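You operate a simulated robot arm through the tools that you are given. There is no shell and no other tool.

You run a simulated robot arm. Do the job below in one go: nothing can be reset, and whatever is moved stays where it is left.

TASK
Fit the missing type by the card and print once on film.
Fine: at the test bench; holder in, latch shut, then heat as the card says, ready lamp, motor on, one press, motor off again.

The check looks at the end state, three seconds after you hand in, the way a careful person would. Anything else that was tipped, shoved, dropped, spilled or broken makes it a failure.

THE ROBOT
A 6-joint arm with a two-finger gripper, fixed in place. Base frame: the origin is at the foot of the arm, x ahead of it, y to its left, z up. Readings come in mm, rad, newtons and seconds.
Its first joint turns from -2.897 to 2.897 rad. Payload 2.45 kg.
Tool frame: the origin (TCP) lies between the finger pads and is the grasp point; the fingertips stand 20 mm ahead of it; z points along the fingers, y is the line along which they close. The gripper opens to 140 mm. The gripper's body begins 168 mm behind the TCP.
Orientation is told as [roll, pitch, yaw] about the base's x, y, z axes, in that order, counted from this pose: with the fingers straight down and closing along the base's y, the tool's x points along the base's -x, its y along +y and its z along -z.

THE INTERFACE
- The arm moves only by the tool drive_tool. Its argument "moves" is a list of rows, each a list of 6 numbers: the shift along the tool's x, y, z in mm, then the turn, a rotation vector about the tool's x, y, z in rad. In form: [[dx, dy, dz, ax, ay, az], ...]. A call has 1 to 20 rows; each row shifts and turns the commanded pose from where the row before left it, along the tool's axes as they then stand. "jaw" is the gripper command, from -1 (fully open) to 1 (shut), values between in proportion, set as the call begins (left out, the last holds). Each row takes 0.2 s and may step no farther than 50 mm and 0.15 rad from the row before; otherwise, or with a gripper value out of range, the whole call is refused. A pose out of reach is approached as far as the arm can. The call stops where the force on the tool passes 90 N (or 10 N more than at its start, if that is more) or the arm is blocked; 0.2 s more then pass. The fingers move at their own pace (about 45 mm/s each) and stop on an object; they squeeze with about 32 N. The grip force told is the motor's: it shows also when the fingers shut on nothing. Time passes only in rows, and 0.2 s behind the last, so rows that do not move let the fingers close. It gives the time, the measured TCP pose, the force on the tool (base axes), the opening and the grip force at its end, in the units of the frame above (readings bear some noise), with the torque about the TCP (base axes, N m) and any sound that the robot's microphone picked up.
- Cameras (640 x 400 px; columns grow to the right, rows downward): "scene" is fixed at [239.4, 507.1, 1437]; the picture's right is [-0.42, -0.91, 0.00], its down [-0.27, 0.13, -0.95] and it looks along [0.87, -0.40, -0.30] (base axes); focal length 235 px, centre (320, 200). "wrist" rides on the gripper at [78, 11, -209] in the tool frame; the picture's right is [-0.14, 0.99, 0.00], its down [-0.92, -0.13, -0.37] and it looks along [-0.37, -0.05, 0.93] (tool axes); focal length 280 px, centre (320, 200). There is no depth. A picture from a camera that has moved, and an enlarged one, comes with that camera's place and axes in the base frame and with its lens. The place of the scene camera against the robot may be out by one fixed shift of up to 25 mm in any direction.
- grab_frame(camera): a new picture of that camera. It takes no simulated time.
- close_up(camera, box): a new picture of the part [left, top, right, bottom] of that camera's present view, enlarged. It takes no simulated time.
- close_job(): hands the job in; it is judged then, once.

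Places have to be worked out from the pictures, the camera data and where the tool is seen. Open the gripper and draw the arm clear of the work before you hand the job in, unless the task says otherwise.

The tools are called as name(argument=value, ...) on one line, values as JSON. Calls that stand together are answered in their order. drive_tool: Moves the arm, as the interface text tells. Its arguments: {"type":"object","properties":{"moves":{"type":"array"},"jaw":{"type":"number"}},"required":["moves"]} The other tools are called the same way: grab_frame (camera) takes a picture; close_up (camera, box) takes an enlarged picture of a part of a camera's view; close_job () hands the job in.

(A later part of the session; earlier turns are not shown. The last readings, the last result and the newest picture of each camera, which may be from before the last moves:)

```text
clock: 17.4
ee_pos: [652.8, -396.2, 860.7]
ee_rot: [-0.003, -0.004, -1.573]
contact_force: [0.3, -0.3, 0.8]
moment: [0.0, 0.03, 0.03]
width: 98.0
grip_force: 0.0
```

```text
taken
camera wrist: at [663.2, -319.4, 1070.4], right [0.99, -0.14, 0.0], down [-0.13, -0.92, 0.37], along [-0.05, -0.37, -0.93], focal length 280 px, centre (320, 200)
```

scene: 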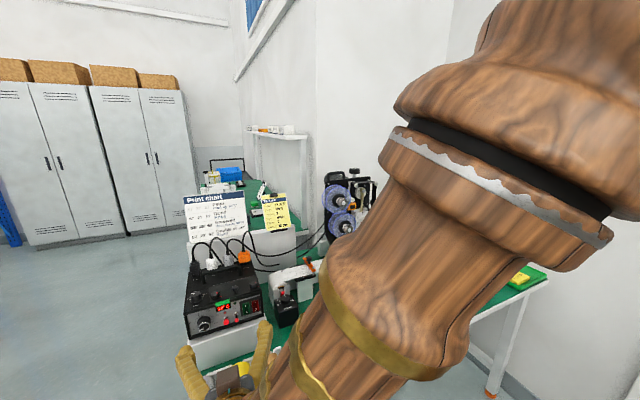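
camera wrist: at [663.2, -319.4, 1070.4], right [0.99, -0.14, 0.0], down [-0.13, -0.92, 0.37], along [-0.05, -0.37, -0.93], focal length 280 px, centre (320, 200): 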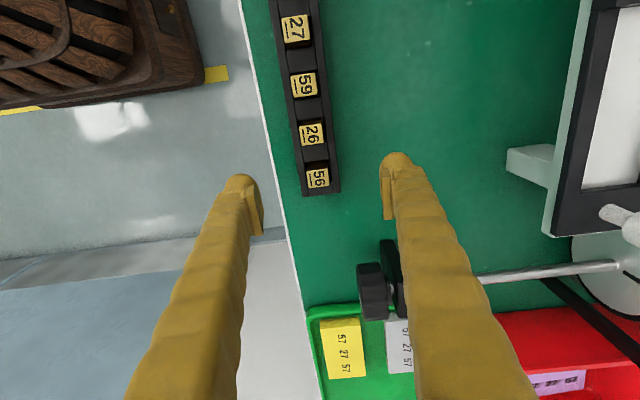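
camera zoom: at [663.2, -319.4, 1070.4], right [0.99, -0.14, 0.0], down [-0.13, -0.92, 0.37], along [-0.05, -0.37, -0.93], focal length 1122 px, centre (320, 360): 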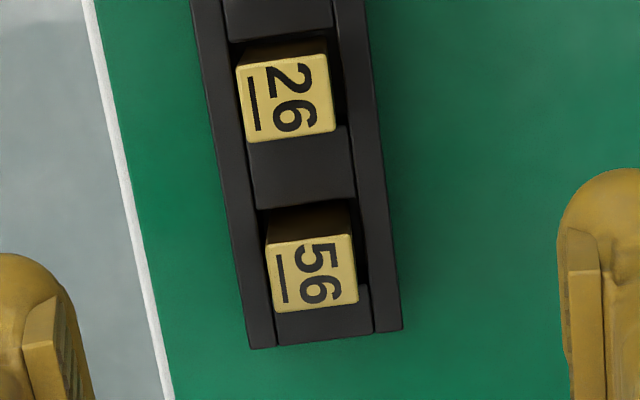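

The type is now within a couple of mm of the tool axis. I trim the offset and lower so the fingertips straddle its upper 16 mm, then check before closing.

drive_tool(moves=[[1.5, -1.4, 13, 0, 0, 0], [0, 0, 13, 0, 0, 0], [0, 0, 0, 0, 0, 0], [0, 0, 0, 0, 0, 0]], jaw=-0.4)

close_up(camera="wrist", box=[240, 130, 400, 230])

close_up(camera="scene", box=[440, 260, 520, 320])

```text
clock: 18.4
ee_pos: [649.5, -394.9, 834.5]
ee_rot: [-0.001, -0.004, -1.573]
contact_force: [-0.1, -0.2, -0.1]
moment: [-0.01, -0.02, 0.0]
width: 97.9
grip_force: 0.0
```

```text
4.00 times, centred on (320, 180) of wrist
camera zoom: at [661.8, -317.4, 1044.0], right [0.99, -0.14, 0.0], down [-0.13, -0.92, 0.37], along [-0.05, -0.37, -0.93], focal length 1122 px, centre (320, 280)
```

zoom: 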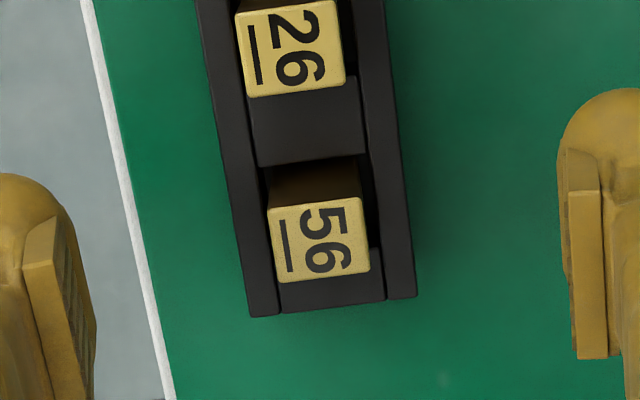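

```text
6.67 times, centred on (480, 290) of scene
camera zoom: at [239.4, 507.1, 1437.0], right [-0.42, -0.91, 0.0], down [-0.27, 0.13, -0.95], along [0.87, -0.4, -0.3], focal length 1566 px, centre (-747, -400)
```

zoom: 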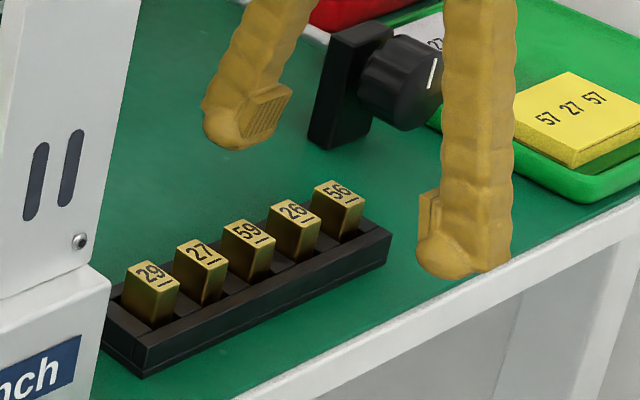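

The type is centred between the fingers and the tips sit about 15 mm below its top. I nudge 1.3 mm and close the gripper.

drive_tool(moves=[[1.3, 0, 0, 0, 0, 0], [0, 0, 0, 0, 0, 0], [0, 0, 0, 0, 0, 0], [0, 0, 0, 0, 0, 0], [0, 0, 0, 0, 0, 0], [0, 0, 0, 0, 0, 0], [0, 0, 0, 0, 0, 0]], jaw=1)

close_up(camera="wrist", box=[240, 130, 400, 230])

close_up(camera="scene", box=[440, 260, 520, 320])

```text
clock: 19.8
ee_pos: [651.4, -395.4, 843.5]
ee_rot: [0.007, -0.009, -1.573]
contact_force: [-15.3, 4.7, 64.3]
moment: [0.24, 0.66, 0.0]
width: 5.9
grip_force: 23.5
stopped in row 7: the force on the tool passed its limit at 103 N (the readings are from after the stop); the commanded pose is now the measured one
```

```text
4.00 times, centred on (320, 180) of wrist
camera zoom: at [661.3, -316.6, 1051.7], right [0.99, -0.14, 0.01], down [-0.13, -0.92, 0.38], along [-0.05, -0.37, -0.93], focal length 1122 px, centre (320, 280)
```

zoom: 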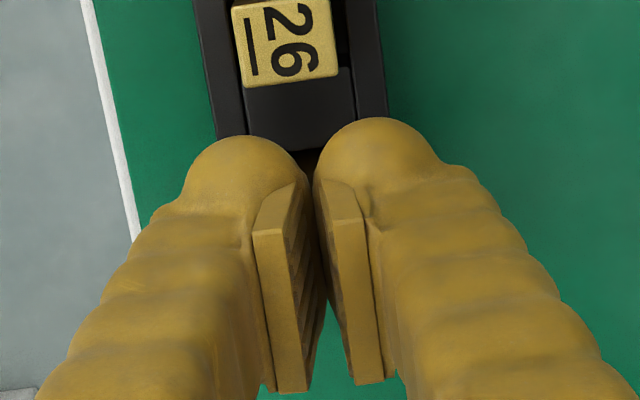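

```text
6.67 times, centred on (480, 290) of scene
camera zoom: at [239.4, 507.1, 1437.0], right [-0.42, -0.91, 0.0], down [-0.27, 0.13, -0.95], along [0.87, -0.4, -0.3], focal length 1566 px, centre (-747, -400)
```

zoom: 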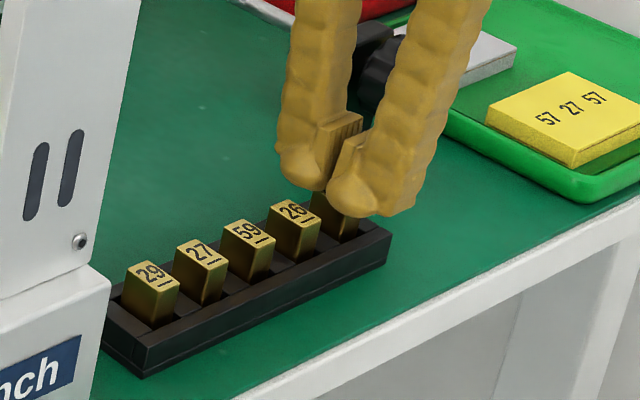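

The fingers slipped: width 5.9 mm with an upward push of 64 N, so the rounded tips wedged off the type's top. I'll look closely before doing anything.

close_up(camera="scene", box=[462, 272, 502, 302])

close_up(camera="wrist", box=[290, 140, 350, 230])

```text
13.33 times, centred on (482, 287) of scene
camera zoom: at [239.4, 507.1, 1437.0], right [-0.42, -0.91, 0.0], down [-0.27, 0.13, -0.95], along [0.87, -0.4, -0.3], focal length 3131 px, centre (-1840, -960)
```

zoom: 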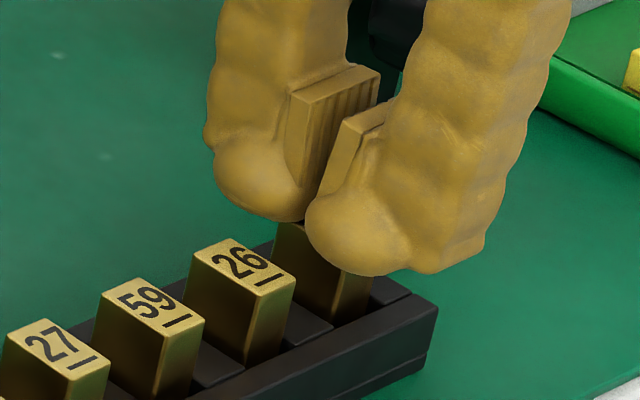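

```text
4.44 times, centred on (320, 185) of wrist
camera zoom: at [661.3, -316.6, 1051.7], right [0.99, -0.14, 0.01], down [-0.13, -0.92, 0.38], along [-0.05, -0.37, -0.93], focal length 1246 px, centre (320, 267)
```

zoom: 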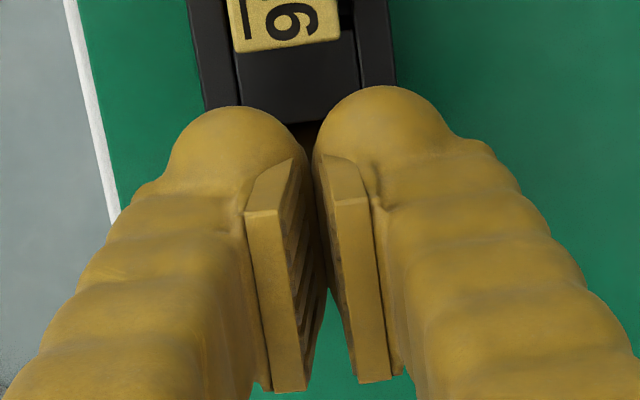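

The tips rode up onto the type's top; the type itself is still in its slot. I lift straight off and then inspect the finger profile to understand where the flat pads really are.

drive_tool(moves=[[0, 0, -30, 0, 0, 0], [0, 0, -40, 0, 0, 0], [0, 0, -40, 0, 0, 0], [0, 0, 0, 0, 0, 0]])

grab_frame(camera="wrist")

close_up(camera="scene", box=[430, 200, 530, 320])

close_up(camera="wrist", box=[250, 80, 390, 230])

```text
clock: 20.8
ee_pos: [648.1, -396.3, 952.4]
ee_rot: [0.002, -0.004, -1.572]
contact_force: [0.3, -0.3, -0.7]
moment: [0.02, 0.01, 0.02]
width: 0.2
grip_force: 29.3
```

```text
taken
camera wrist: at [659.2, -317.4, 1161.5], right [0.99, -0.14, 0.0], down [-0.13, -0.92, 0.37], along [-0.05, -0.37, -0.93], focal length 280 px, centre (320, 200)
```

wrist: 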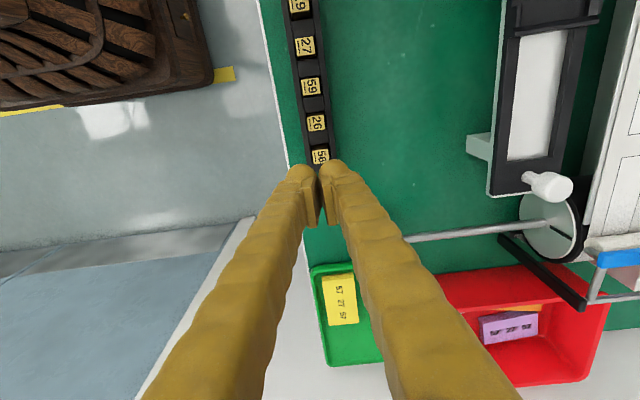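

```text
3.33 times, centred on (480, 260) of scene
camera zoom: at [239.4, 507.1, 1437.0], right [-0.42, -0.91, 0.0], down [-0.27, 0.13, -0.95], along [0.87, -0.4, -0.3], focal length 783 px, centre (-213, 0)
```

zoom: 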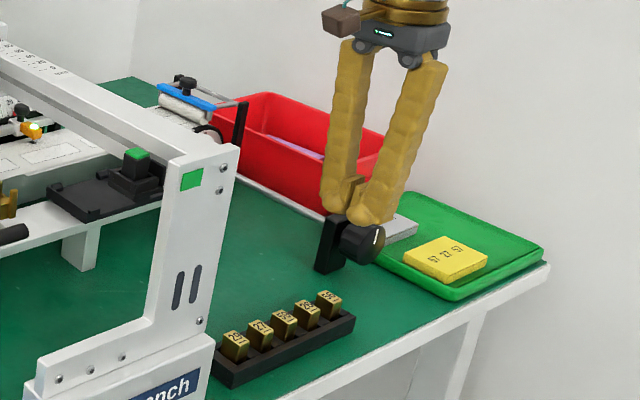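

```text
2.67 times, centred on (320, 155) of wrist
camera zoom: at [659.2, -317.4, 1161.5], right [0.99, -0.14, 0.0], down [-0.13, -0.92, 0.37], along [-0.05, -0.37, -0.93], focal length 748 px, centre (320, 320)
```

zoom: 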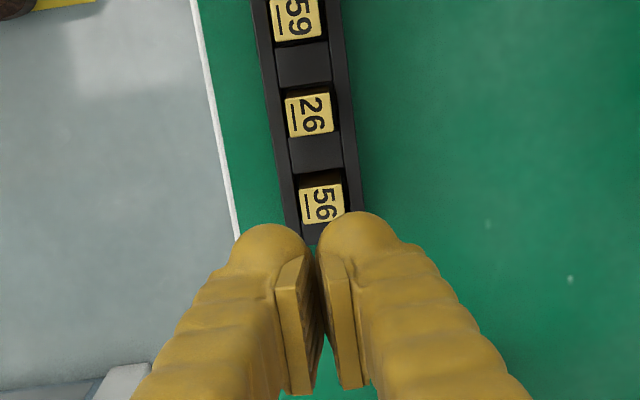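

The rack and types are undisturbed. I rotate the tool so the scene camera sees the finger profile edge-on, with the jaws part-open.

drive_tool(moves=[[0, 0, -30, 0, 0, -0.1418], [0, 0, 0, 0, 0, -0.1418], [0, 0, 0, 0, 0, -0.1418], [0, 0, 0, 0, 0, -0.1418], [0, 0, 0, 0, 0, -0.1418], [0, 0, 0, 0, 0, -0.1418], [0, 0, 0, 0, 0, -0.1418], [0, 0, 0, 0, 0, -0.1418], [0, 0, 0, 0, 0, 0]], jaw=0.571)

close_up(camera="scene", box=[450, 180, 530, 280])

```text
clock: 22.8
ee_pos: [651.0, -393.8, 978.0]
ee_rot: [-0.006, -0.004, -0.44]
contact_force: [-0.5, 0.3, -0.2]
moment: [0.03, 0.01, -0.01]
width: 30.1
grip_force: 0.0
```

```text
4.00 times, centred on (490, 230) of scene
camera zoom: at [239.4, 507.1, 1437.0], right [-0.42, -0.91, 0.0], down [-0.27, 0.13, -0.95], along [0.87, -0.4, -0.3], focal length 939 px, centre (-360, 80)
```

zoom: 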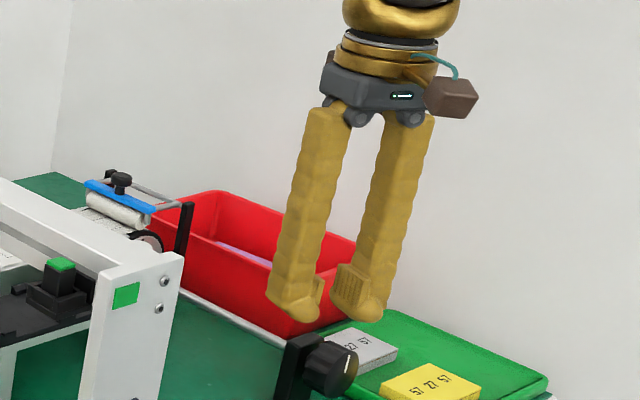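

close_up(camera="scene", box=[476, 236, 508, 264])

```text
14.29 times, centred on (492, 250) of scene
camera zoom: at [239.4, 507.1, 1437.0], right [-0.42, -0.91, 0.0], down [-0.27, 0.13, -0.95], along [0.87, -0.4, -0.3], focal length 3355 px, centre (-2137, -514)
```

zoom: 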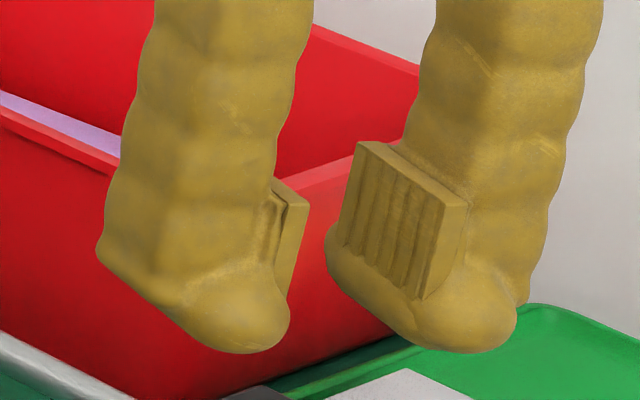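

Each finger has a rounded toe below the ridged pad, so the grip level matters. I'll raise the tool to camera height, edge-on, with jaws at 18 mm, to measure the toe/pad geometry exactly.

drive_tool(moves=[[0, 0, -47, 0, 0, 0.078], [0, 0, -47, 0, 0, 0.078], [0, 0, -47, 0, 0, 0.078], [0, 0, -47, 0, 0, 0.078], [0, 0, -47, 0, 0, 0.078], [0, 0, -47, 0, 0, 0.078], [0, 0, -47, 0, 0, 0.078], [0, 0, -47, 0, 0, 0.078], [0, 0, -47, 0, 0, 0.078], [0, 0, 0, 0, 0, 0]], jaw=0.743)

grab_frame(camera="scene")

```text
clock: 25.0
ee_pos: [649.6, -393.3, 1401.5]
ee_rot: [-0.002, -0.007, -1.141]
contact_force: [0.5, -0.2, -0.1]
moment: [-0.01, -0.02, -0.01]
width: 18.2
grip_force: 0.0
```

```text
taken
```

scene: 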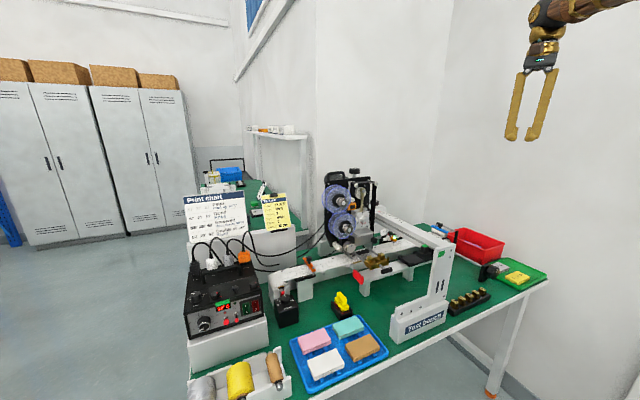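

close_up(camera="scene", box=[500, 112, 548, 144])

close_up(camera="scene", box=[508, 122, 536, 142])

```text
12.50 times, centred on (524, 128) of scene
camera zoom: at [239.4, 507.1, 1437.0], right [-0.42, -0.91, 0.0], down [-0.27, 0.13, -0.95], along [0.87, -0.4, -0.3], focal length 2935 px, centre (-2230, 1100)
```

zoom: 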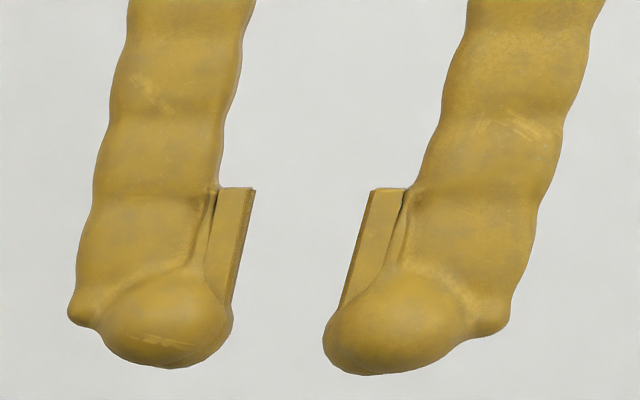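

```text
16.00 times, centred on (522, 132) of scene
camera zoom: at [239.4, 507.1, 1437.0], right [-0.42, -0.91, 0.0], down [-0.27, 0.13, -0.95], along [0.87, -0.4, -0.3], focal length 3757 px, centre (-2912, 1288)
```

zoom: 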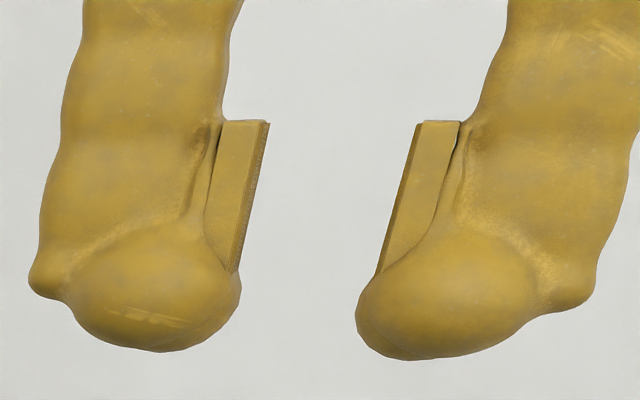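

Now the geometry is clear: the jaws' narrowest point is the toe, about 9 mm above the fingertip, so my first grip was only ~9 mm onto the type (its top is nearer z ≈ 824). I return above type 56 with moderate opening for a deeper grip.

drive_tool(moves=[[0, 0, 49, 0, 0, 0.1075], [0, 0, 49, 0, 0, 0.1075], [0, 0, 49, 0, 0, 0.1075], [0, 0, 49, 0, 0, 0.1075], [0, 0, 49, 0, 0, 0], [0, 0, 49, 0, 0, 0], [0, 0, 49, 0, 0, 0], [0, 0, 49, 0, 0, 0], [0, 0, 49, 0, 0, 0], [0, 0, 49, 0, 0, 0], [0, 0, 0, 0, 0, 0], [0, 0, 0, 0, 0, 0]], jaw=0.25)

close_up(camera="wrist", box=[240, 110, 400, 210])

```text
clock: 27.6
ee_pos: [653.4, -394.8, 911.9]
ee_rot: [0.002, -0.007, -1.572]
contact_force: [-0.6, 0.5, 0.0]
moment: [-0.03, -0.01, 0.0]
width: 52.3
grip_force: 0.0
```

```text
4.00 times, centred on (320, 160) of wrist
camera zoom: at [664.4, -316.1, 1121.7], right [0.99, -0.14, 0.0], down [-0.13, -0.92, 0.37], along [-0.05, -0.37, -0.93], focal length 1122 px, centre (320, 360)
```

zoom: 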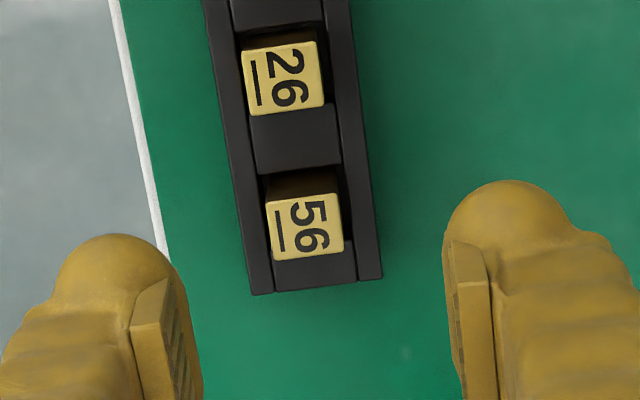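

Type 56 is ~4.4 mm toward −x of the tool axis. I correct that and come down to just above it for a check.

drive_tool(moves=[[-0.5, -4.4, 0, 0, 0, 0], [0, 0, 35, 0, 0, 0], [0, 0, 29, 0, 0, 0], [0, 0, 0, 0, 0, 0], [0, 0, 0, 0, 0, 0]])

close_up(camera="wrist", box=[260, 130, 380, 205])

close_up(camera="scene", box=[456, 270, 504, 304])

```text
clock: 28.8
ee_pos: [649.4, -393.6, 846.3]
ee_rot: [0.004, -0.008, -1.571]
contact_force: [0.0, 0.2, 0.7]
moment: [-0.04, 0.02, 0.0]
width: 52.6
grip_force: 0.0
```

```text
5.33 times, centred on (320, 168) of wrist
camera zoom: at [659.2, -315.9, 1056.0], right [0.99, -0.14, 0.0], down [-0.13, -0.92, 0.37], along [-0.05, -0.37, -0.93], focal length 1495 px, centre (320, 373)
```

zoom: 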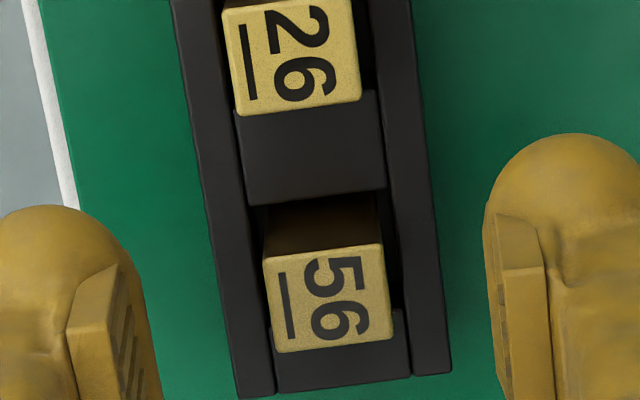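

```text
11.76 times, centred on (480, 287) of scene
camera zoom: at [239.4, 507.1, 1437.0], right [-0.42, -0.91, 0.0], down [-0.27, 0.13, -0.95], along [0.87, -0.4, -0.3], focal length 2763 px, centre (-1562, -824)
```

zoom: 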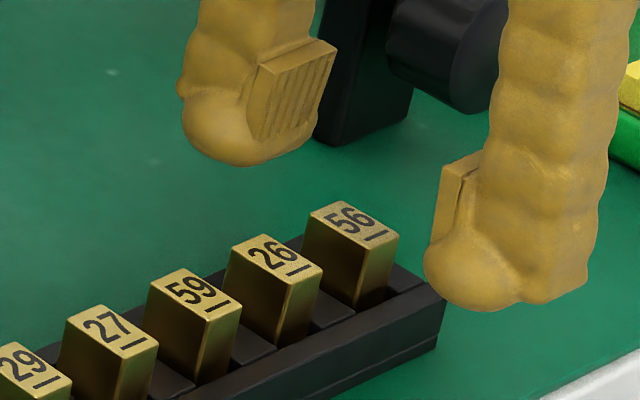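

Nearly centred (about +1.5 mm in x). I trim and lower in small steps, watching for contact with the rack.

drive_tool(moves=[[-0.5, 1.5, 8, 0, 0, 0], [0, 0, 6, 0, 0, 0], [0, 0, 3, 0, 0, 0], [0, 0, 0, 0, 0, 0]])

close_up(camera="scene", box=[456, 270, 504, 304])

close_up(camera="wrist", box=[260, 130, 380, 205])

```text
clock: 29.8
ee_pos: [647.0, -395.5, 831.5]
ee_rot: [0.002, -0.006, -1.572]
contact_force: [-0.4, 1.0, 0.6]
moment: [-0.02, 0.01, 0.01]
width: 52.4
grip_force: 0.0
```

```text
11.76 times, centred on (480, 287) of scene
camera zoom: at [239.4, 507.1, 1437.0], right [-0.42, -0.91, 0.0], down [-0.27, 0.13, -0.95], along [0.87, -0.4, -0.3], focal length 2763 px, centre (-1562, -824)
```

zoom: 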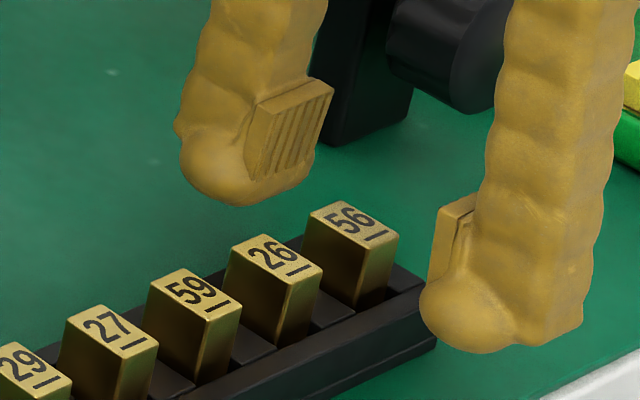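

```text
5.33 times, centred on (320, 168) of wrist
camera zoom: at [658.2, -317.8, 1040.4], right [0.99, -0.14, 0.0], down [-0.13, -0.92, 0.37], along [-0.05, -0.37, -0.93], focal length 1495 px, centre (320, 373)
```

zoom: 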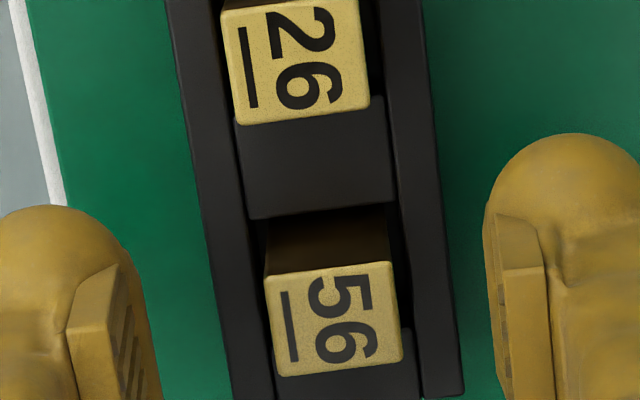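

The small x correction did not take effect as commanded, so I'll check whether the arm drifts or settles by idling briefly.

drive_tool(moves=[[0, 0, 0, 0, 0, 0], [0, 0, 0, 0, 0, 0], [0, 0, 0, 0, 0, 0]])

close_up(camera="wrist", box=[260, 130, 380, 205])

```text
clock: 30.6
ee_pos: [647.8, -397.2, 830.7]
ee_rot: [0.003, -0.006, -1.57]
contact_force: [-0.5, 0.0, 0.7]
moment: [0.02, 0.0, 0.01]
width: 52.0
grip_force: 0.0
```

```text
5.33 times, centred on (320, 168) of wrist
camera zoom: at [658.3, -317.8, 1040.4], right [0.99, -0.14, 0.0], down [-0.13, -0.92, 0.37], along [-0.05, -0.37, -0.93], focal length 1495 px, centre (320, 373)
```

zoom: 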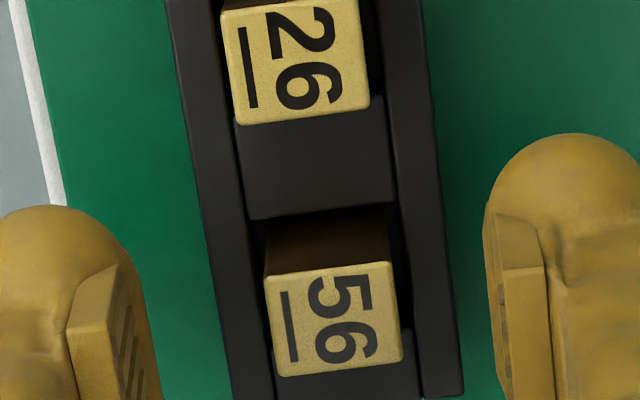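

At rest the pose is stable (the camera pose is the precise reading), but small moves land with 1–2 mm error, so I'll servo on images. Correcting +2.3 mm in x now.

drive_tool(moves=[[0, 2.3, 0, 0, 0, 0], [0, 0, 0, 0, 0, 0]])

close_up(camera="wrist", box=[260, 130, 380, 205])

```text
clock: 31.2
ee_pos: [648.0, -397.2, 832.1]
ee_rot: [0.002, -0.007, -1.572]
contact_force: [0.0, -0.2, -0.4]
moment: [0.02, -0.03, -0.02]
width: 52.5
grip_force: 0.0
```

```text
5.33 times, centred on (320, 168) of wrist
camera zoom: at [660.4, -318.2, 1040.1], right [0.99, -0.14, 0.0], down [-0.13, -0.92, 0.37], along [-0.05, -0.37, -0.93], focal length 1495 px, centre (320, 373)
```

zoom: 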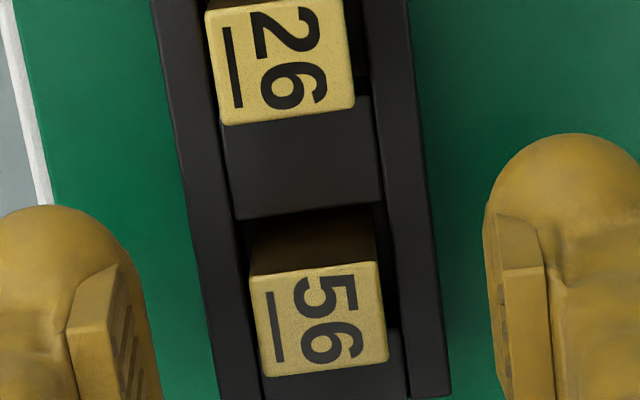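

Centred now. Lowering 6 mm in 2 mm steps while watching the force.

drive_tool(moves=[[0, 0, 2, 0, 0, 0], [0, 0, 2, 0, 0, 0], [0, 0, 2, 0, 0, 0], [0, 0, 0, 0, 0, 0]])

close_up(camera="wrist", box=[260, 130, 380, 205])

close_up(camera="scene", box=[456, 270, 504, 304])

```text
clock: 32.2
ee_pos: [650.3, -396.7, 825.1]
ee_rot: [0.003, -0.007, -1.57]
contact_force: [-0.2, -0.8, -0.5]
moment: [0.0, -0.03, -0.01]
width: 52.4
grip_force: 0.1
```

```text
5.33 times, centred on (320, 168) of wrist
camera zoom: at [660.4, -318.4, 1034.4], right [0.99, -0.14, 0.0], down [-0.13, -0.92, 0.37], along [-0.05, -0.37, -0.93], focal length 1495 px, centre (320, 373)
```

zoom: 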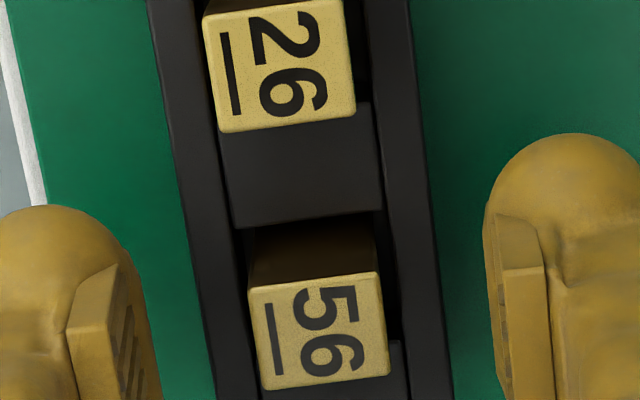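

```text
11.76 times, centred on (480, 287) of scene
camera zoom: at [239.4, 507.1, 1437.0], right [-0.42, -0.91, 0.0], down [-0.27, 0.13, -0.95], along [0.87, -0.4, -0.3], focal length 2763 px, centre (-1562, -824)
```

zoom: 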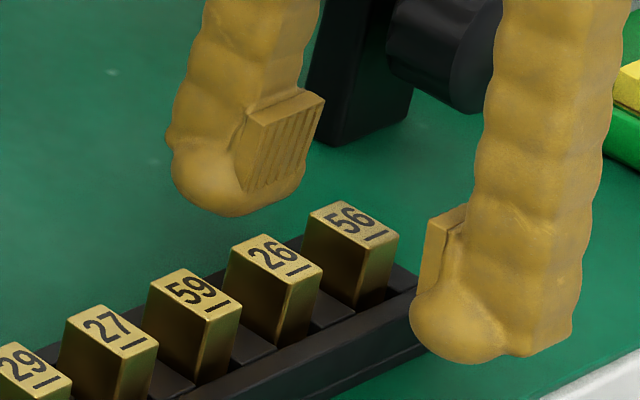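

No contact yet and the jaws straddle type 56 deeply. Closing now.

drive_tool(moves=[[0, 0, 0, 0, 0, 0], [0, 0, 0, 0, 0, 0], [0, 0, 0, 0, 0, 0], [0, 0, 0, 0, 0, 0]], jaw=1)

close_up(camera="scene", box=[456, 270, 504, 304])

close_up(camera="wrist", box=[260, 130, 380, 205])

```text
clock: 33.2
ee_pos: [649.6, -396.7, 823.8]
ee_rot: [0.005, -0.006, -1.571]
contact_force: [-0.3, 0.7, 0.9]
moment: [-0.03, 0.0, -0.01]
width: 18.9
grip_force: 32.0
```

```text
11.76 times, centred on (480, 287) of scene
camera zoom: at [239.4, 507.1, 1437.0], right [-0.42, -0.91, 0.0], down [-0.27, 0.13, -0.95], along [0.87, -0.4, -0.3], focal length 2763 px, centre (-1562, -824)
```

zoom: 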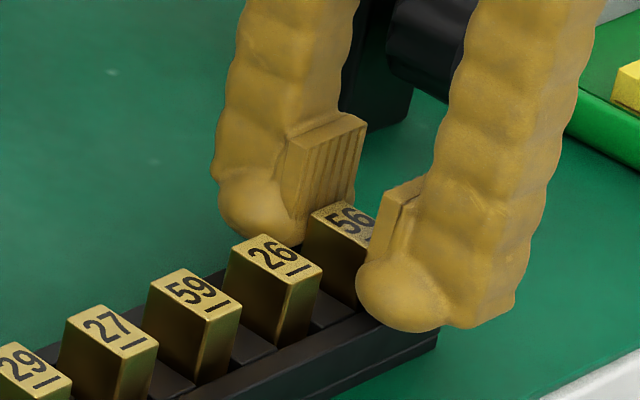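

```text
5.33 times, centred on (320, 168) of wrist
camera zoom: at [660.4, -318.4, 1034.5], right [0.99, -0.14, 0.0], down [-0.13, -0.92, 0.37], along [-0.05, -0.37, -0.93], focal length 1495 px, centre (320, 373)
```

zoom: 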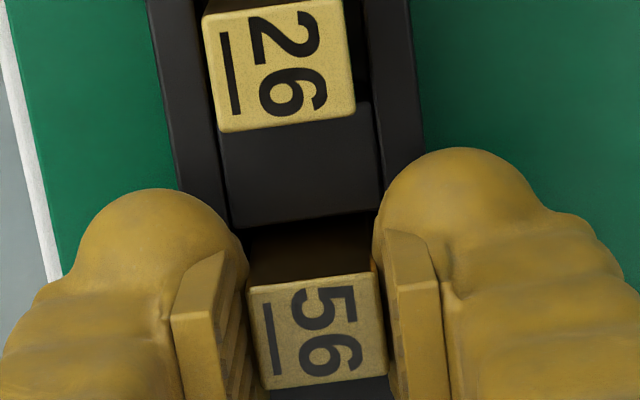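

Firm grip: width 18.9 mm at 32 N with the type squarely between the pads. Lifting straight up slowly.

drive_tool(moves=[[0, 0, -10, 0, 0, 0], [0, 0, -20, 0, 0, 0], [0, 0, -30, 0, 0, 0], [0, 0, -40, 0, 0, 0], [0, 0, 0, 0, 0, 0]])

close_up(camera="scene", box=[446, 230, 514, 304])

close_up(camera="wrist", box=[260, 130, 380, 205])

```text
clock: 34.4
ee_pos: [648.1, -395.5, 926.2]
ee_rot: [0.003, -0.006, -1.571]
contact_force: [-0.1, -0.1, -1.1]
moment: [-0.01, -0.03, 0.01]
width: 18.6
grip_force: 31.9
```

```text
5.41 times, centred on (480, 267) of scene
camera zoom: at [239.4, 507.1, 1437.0], right [-0.42, -0.91, 0.0], down [-0.27, 0.13, -0.95], along [0.87, -0.4, -0.3], focal length 1269 px, centre (-545, -162)
```

zoom: 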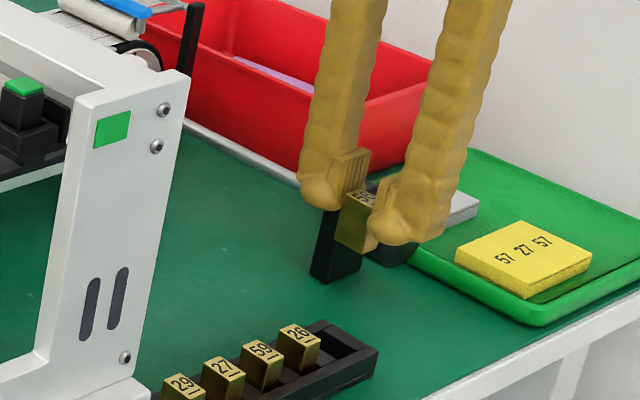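

```text
5.33 times, centred on (320, 168) of wrist
camera zoom: at [659.8, -316.8, 1135.6], right [0.99, -0.14, 0.0], down [-0.13, -0.92, 0.37], along [-0.05, -0.37, -0.93], focal length 1495 px, centre (320, 373)
```

zoom: 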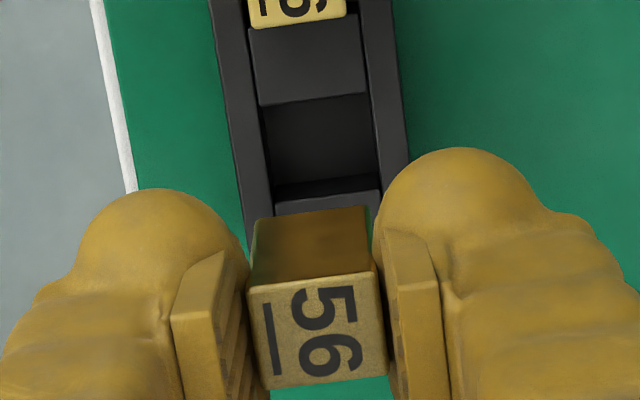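

Type 56 is out and held level (about 19×19×37 mm). I raise it well above the gantry beam and carry it across toward the holder.

drive_tool(moves=[[0, 0, -45, 0, 0, 0], [0, 0, -45, 0, 0, 0], [0, 0, -45, 0, 0, 0], [0, 0, -45, 0, 0, 0], [0, 0, -45, 0, 0, 0], [0, 0, -45, 0, 0, 0], [46, 16, 0, 0, 0, 0], [46, 16, 0, 0, 0, 0], [46, 16, 0, 0, 0, 0], [46, 16, 0, 0, 0, 0], [46, 16, 0, 0, 0, 0], [46, 16, 0, 0, 0, 0], [46, 16, 0, 0, 0, 0], [46, 16, 0, 0, 0, 0], [0, 0, 0, 0, 0, 0]])

grab_frame(camera="wrist")

grab_frame(camera="scene")

```text
clock: 37.6
ee_pos: [776.2, -25.0, 1193.9]
ee_rot: [0.004, -0.007, -1.571]
contact_force: [0.1, -0.2, -1.5]
moment: [0.01, 0.03, -0.01]
width: 18.6
grip_force: 32.5
```

```text
taken
camera wrist: at [786.5, 53.9, 1403.0], right [0.99, -0.14, 0.0], down [-0.13, -0.92, 0.37], along [-0.05, -0.37, -0.93], focal length 280 px, centre (320, 200)
```

wrist: 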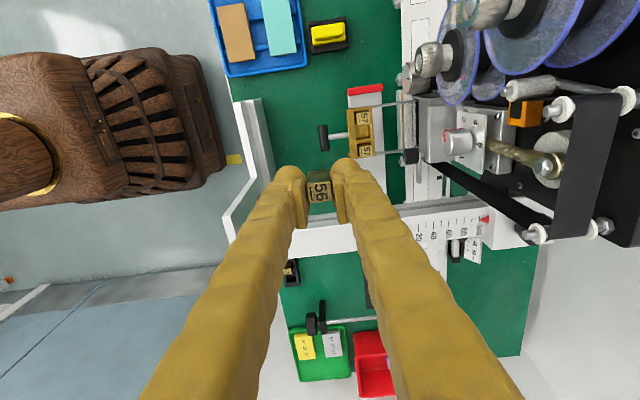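

```text
taken
```

scene: 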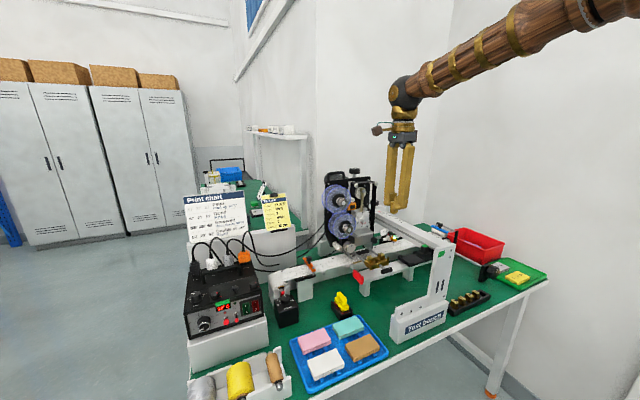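

close_up(camera="wrist", box=[310, 80, 440, 170])

close_up(camera="wrist", box=[335, 98, 395, 168])

```text
4.44 times, centred on (375, 125) of wrist
camera zoom: at [786.5, 53.9, 1403.0], right [0.99, -0.14, 0.0], down [-0.13, -0.92, 0.37], along [-0.05, -0.37, -0.93], focal length 1246 px, centre (76, 533)
```

zoom: 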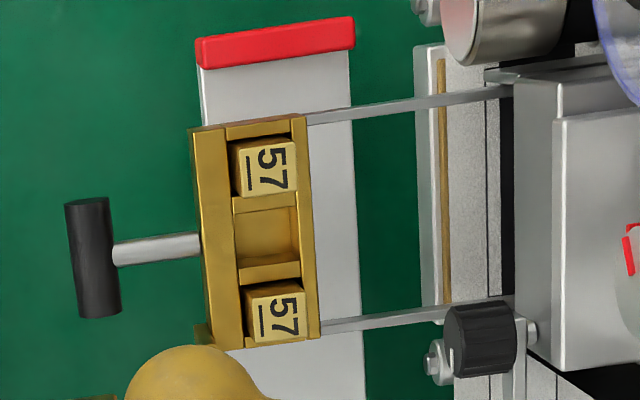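

```text
5.71 times, centred on (365, 133) of wrist
camera zoom: at [786.5, 53.9, 1403.0], right [0.99, -0.14, 0.0], down [-0.13, -0.92, 0.37], along [-0.05, -0.37, -0.93], focal length 1602 px, centre (63, 583)
```

zoom: 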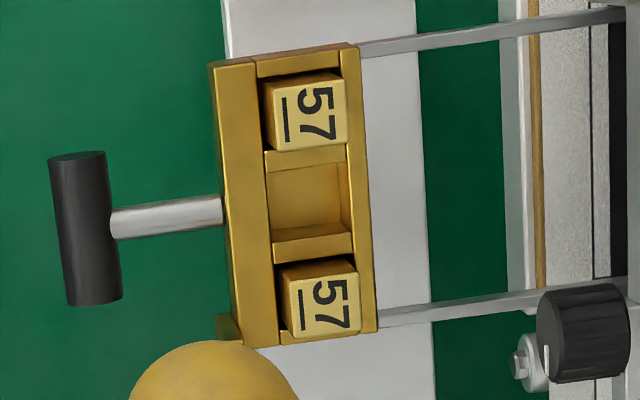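

The holder view is clear: the middle slot lies midway between the two 57s. I move over it and descend to about 90 mm above to align visually.

drive_tool(moves=[[0, 37, 0, 0, 0, 0], [0, 37, 0, 0, 0, 0], [0, 0, 40, 0, 0, 0], [0, 0, 40, 0, 0, 0], [0, 0, 40, 0, 0, 0], [0, 0, 24, 0, 0, 0], [0, 0, 0, 0, 0, 0]])

grab_frame(camera="wrist")

close_up(camera="scene", box=[310, 160, 450, 290])

```text
clock: 39.2
ee_pos: [852.5, -22.8, 1048.0]
ee_rot: [0.004, -0.008, -1.572]
contact_force: [-0.9, 0.8, -1.5]
moment: [-0.01, 0.0, 0.0]
width: 18.5
grip_force: 32.2
```

```text
taken
camera wrist: at [862.7, 54.6, 1256.5], right [0.99, -0.14, 0.0], down [-0.13, -0.92, 0.37], along [-0.05, -0.37, -0.93], focal length 280 px, centre (320, 200)
```

wrist: 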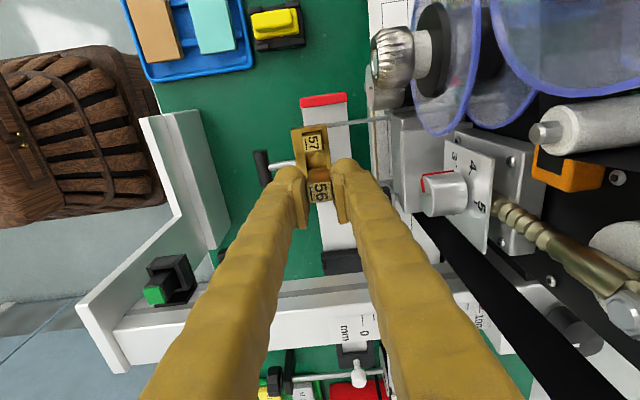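

```text
3.08 times, centred on (380, 225) of scene
camera zoom: at [239.4, 507.1, 1437.0], right [-0.42, -0.91, 0.0], down [-0.27, 0.13, -0.95], along [0.87, -0.4, -0.3], focal length 722 px, centre (135, 123)
```

zoom: 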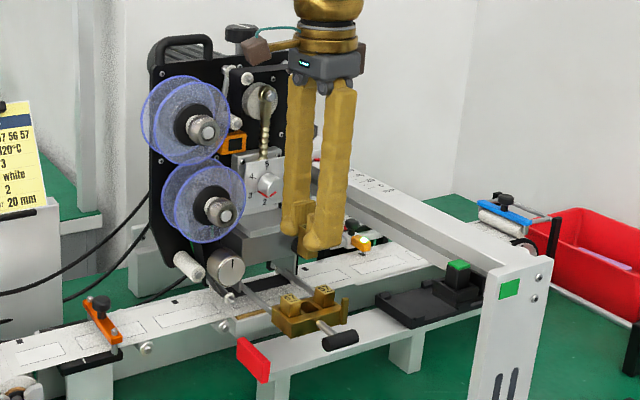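

close_up(camera="wrist", box=[275, 110, 365, 210])

close_up(camera="scene", box=[356, 220, 412, 264])

```text
4.00 times, centred on (320, 160) of wrist
camera zoom: at [862.7, 54.6, 1256.5], right [0.99, -0.14, 0.0], down [-0.13, -0.92, 0.37], along [-0.05, -0.37, -0.93], focal length 1122 px, centre (320, 360)
```

zoom: 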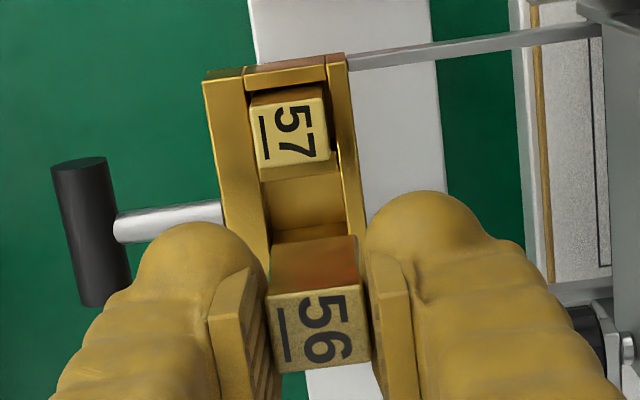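

```text
9.09 times, centred on (384, 242) of scene
camera zoom: at [239.4, 507.1, 1437.0], right [-0.42, -0.91, 0.0], down [-0.27, 0.13, -0.95], along [0.87, -0.4, -0.3], focal length 2135 px, centre (-262, -182)
```

zoom: 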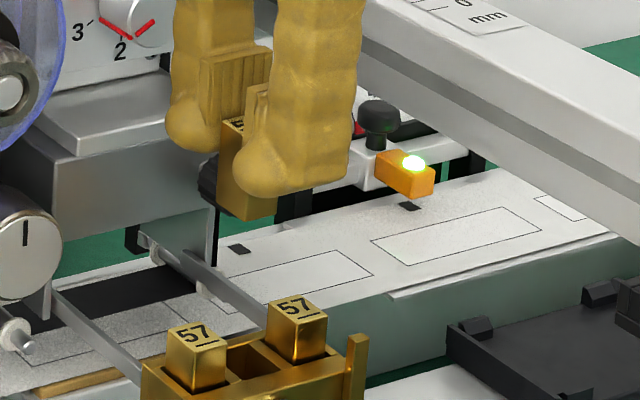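

The held type must shift about −5 mm in x and −2.5 mm in y to sit over the middle slot. I correct and descend to just above the neighbours' tops.

drive_tool(moves=[[-2.6, -5.1, 0, 0, 0, 0], [0, 0, 25, 0, 0, 0], [0, 0, 20, 0, 0, 0], [0, 0, 0, 0, 0, 0], [0, 0, 0, 0, 0, 0]])

close_up(camera="wrist", box=[275, 110, 365, 210])

close_up(camera="scene", box=[356, 225, 412, 269])

```text
clock: 40.4
ee_pos: [847.6, -28.6, 1005.3]
ee_rot: [0.003, -0.006, -1.571]
contact_force: [-0.4, 0.3, -0.1]
moment: [-0.04, -0.02, 0.01]
width: 18.6
grip_force: 32.0
```

```text
4.00 times, centred on (320, 160) of wrist
camera zoom: at [858.4, 49.6, 1214.7], right [0.99, -0.14, 0.0], down [-0.13, -0.92, 0.37], along [-0.05, -0.37, -0.93], focal length 1122 px, centre (320, 360)
```

zoom: 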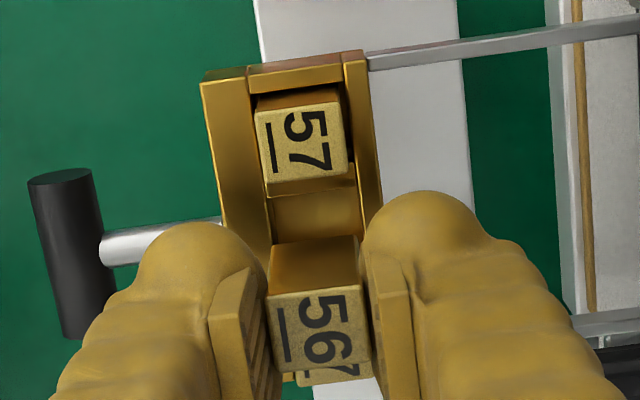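

```text
9.09 times, centred on (384, 247) of scene
camera zoom: at [239.4, 507.1, 1437.0], right [-0.42, -0.91, 0.0], down [-0.27, 0.13, -0.95], along [0.87, -0.4, -0.3], focal length 2135 px, centre (-262, -227)
```

zoom: 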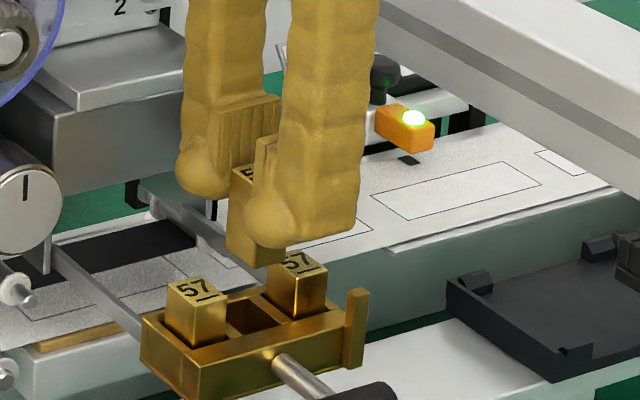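

Nearly aligned. I'll enlarge the scene view to check the type against the slot from the other direction.

close_up(camera="scene", box=[366, 240, 398, 264])

close_up(camera="wrist", box=[300, 130, 350, 210])

```text
16.00 times, centred on (382, 252) of scene
camera zoom: at [239.4, 507.1, 1437.0], right [-0.42, -0.91, 0.0], down [-0.27, 0.13, -0.95], along [0.87, -0.4, -0.3], focal length 3757 px, centre (-672, -632)
```

zoom: 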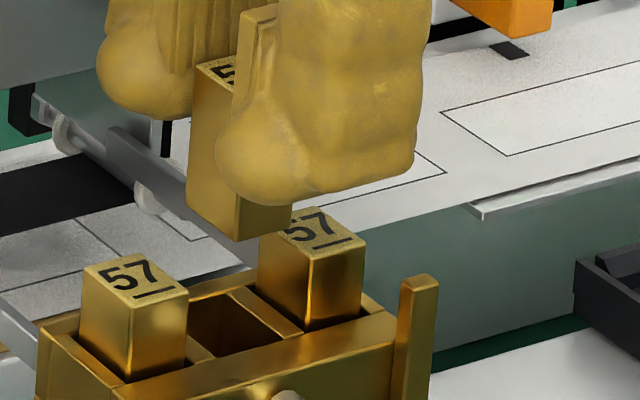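

```text
5.00 times, centred on (325, 170) of wrist
camera zoom: at [858.4, 49.6, 1214.7], right [0.99, -0.14, 0.0], down [-0.13, -0.92, 0.37], along [-0.05, -0.37, -0.93], focal length 1402 px, centre (295, 350)
```

zoom: 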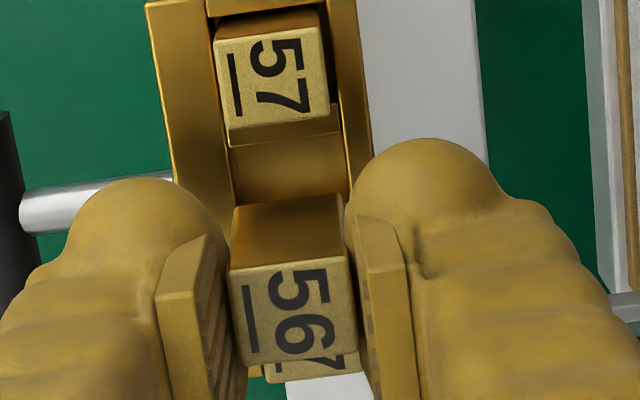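

Both views suggest the type must move about +2 mm in y. I apply it and re-measure.

drive_tool(moves=[[2.2, 0, 0, 0, 0, 0], [0, 0, 0, 0, 0, 0]])

close_up(camera="scene", box=[366, 240, 398, 264])

close_up(camera="wrist", box=[300, 130, 350, 210])

```text
clock: 41.0
ee_pos: [847.8, -27.0, 1004.6]
ee_rot: [0.003, -0.006, -1.573]
contact_force: [0.0, 0.0, -1.0]
moment: [-0.01, 0.02, -0.02]
width: 18.5
grip_force: 32.0
```

```text
16.00 times, centred on (382, 252) of scene
camera zoom: at [239.4, 507.1, 1437.0], right [-0.42, -0.91, 0.0], down [-0.27, 0.13, -0.95], along [0.87, -0.4, -0.3], focal length 3757 px, centre (-672, -632)
```

zoom: 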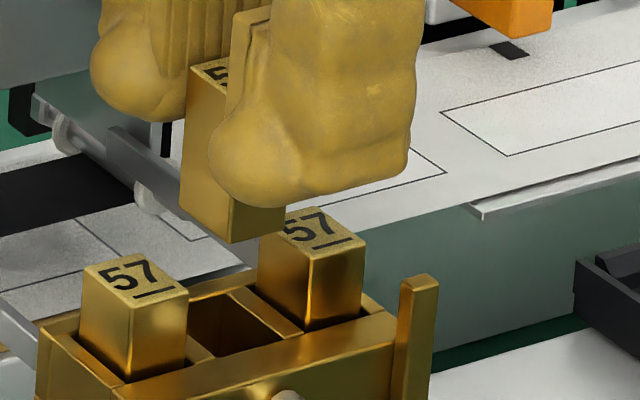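

```text
5.00 times, centred on (325, 170) of wrist
camera zoom: at [857.9, 51.9, 1215.0], right [0.99, -0.14, 0.0], down [-0.13, -0.92, 0.37], along [-0.05, -0.37, -0.93], focal length 1402 px, centre (295, 350)
```

zoom: 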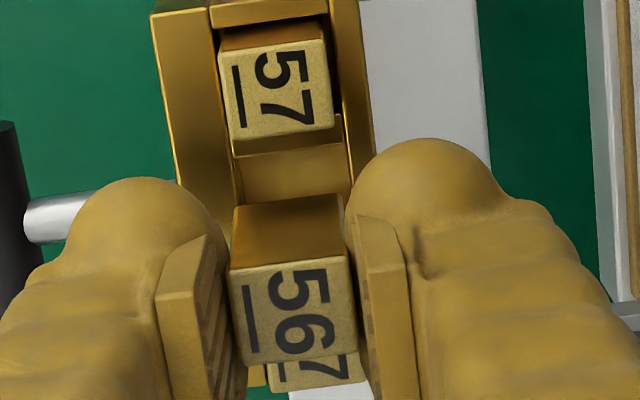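

Wrist view now shows it centred, the scene view suggests ~1 mm more in +y. I add 0.8 mm and lower to a few mm above the slot to compare directly.

drive_tool(moves=[[0.8, 0.3, 8, 0, 0, 0], [0, 0, 8, 0, 0, 0], [0, 0, 3, 0, 0, 0], [0, 0, 0, 0, 0, 0]])

close_up(camera="scene", box=[366, 244, 398, 268])

close_up(camera="wrist", box=[300, 130, 350, 210])

```text
clock: 42.0
ee_pos: [845.7, -27.0, 986.5]
ee_rot: [0.002, -0.008, -1.571]
contact_force: [0.4, 0.2, -1.5]
moment: [0.04, -0.01, 0.02]
width: 18.9
grip_force: 31.7
```

```text
16.00 times, centred on (382, 256) of scene
camera zoom: at [239.4, 507.1, 1437.0], right [-0.42, -0.91, 0.0], down [-0.27, 0.13, -0.95], along [0.87, -0.4, -0.3], focal length 3757 px, centre (-672, -696)
```

zoom: 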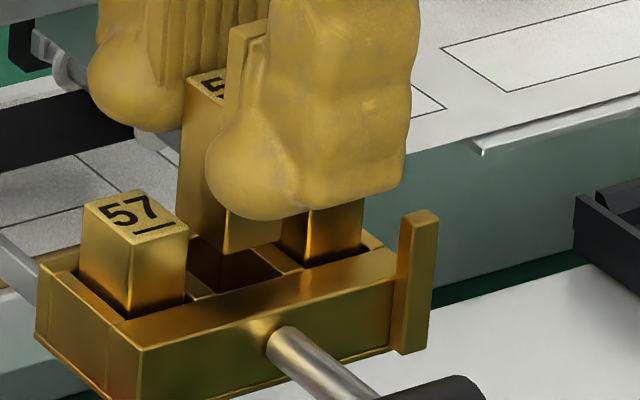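

```text
5.00 times, centred on (325, 170) of wrist
camera zoom: at [857.3, 51.6, 1195.4], right [0.99, -0.14, 0.0], down [-0.13, -0.92, 0.37], along [-0.05, -0.37, -0.93], focal length 1402 px, centre (295, 350)
```

zoom: 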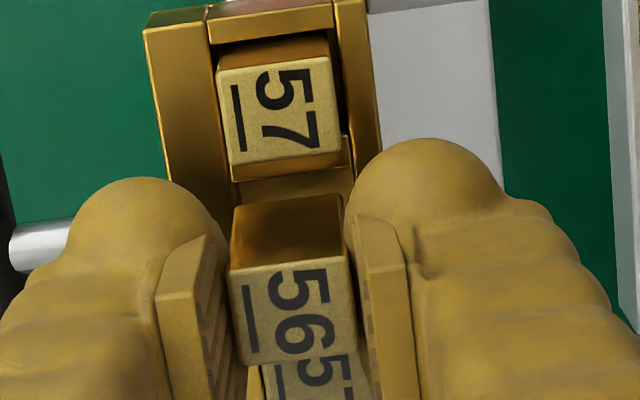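

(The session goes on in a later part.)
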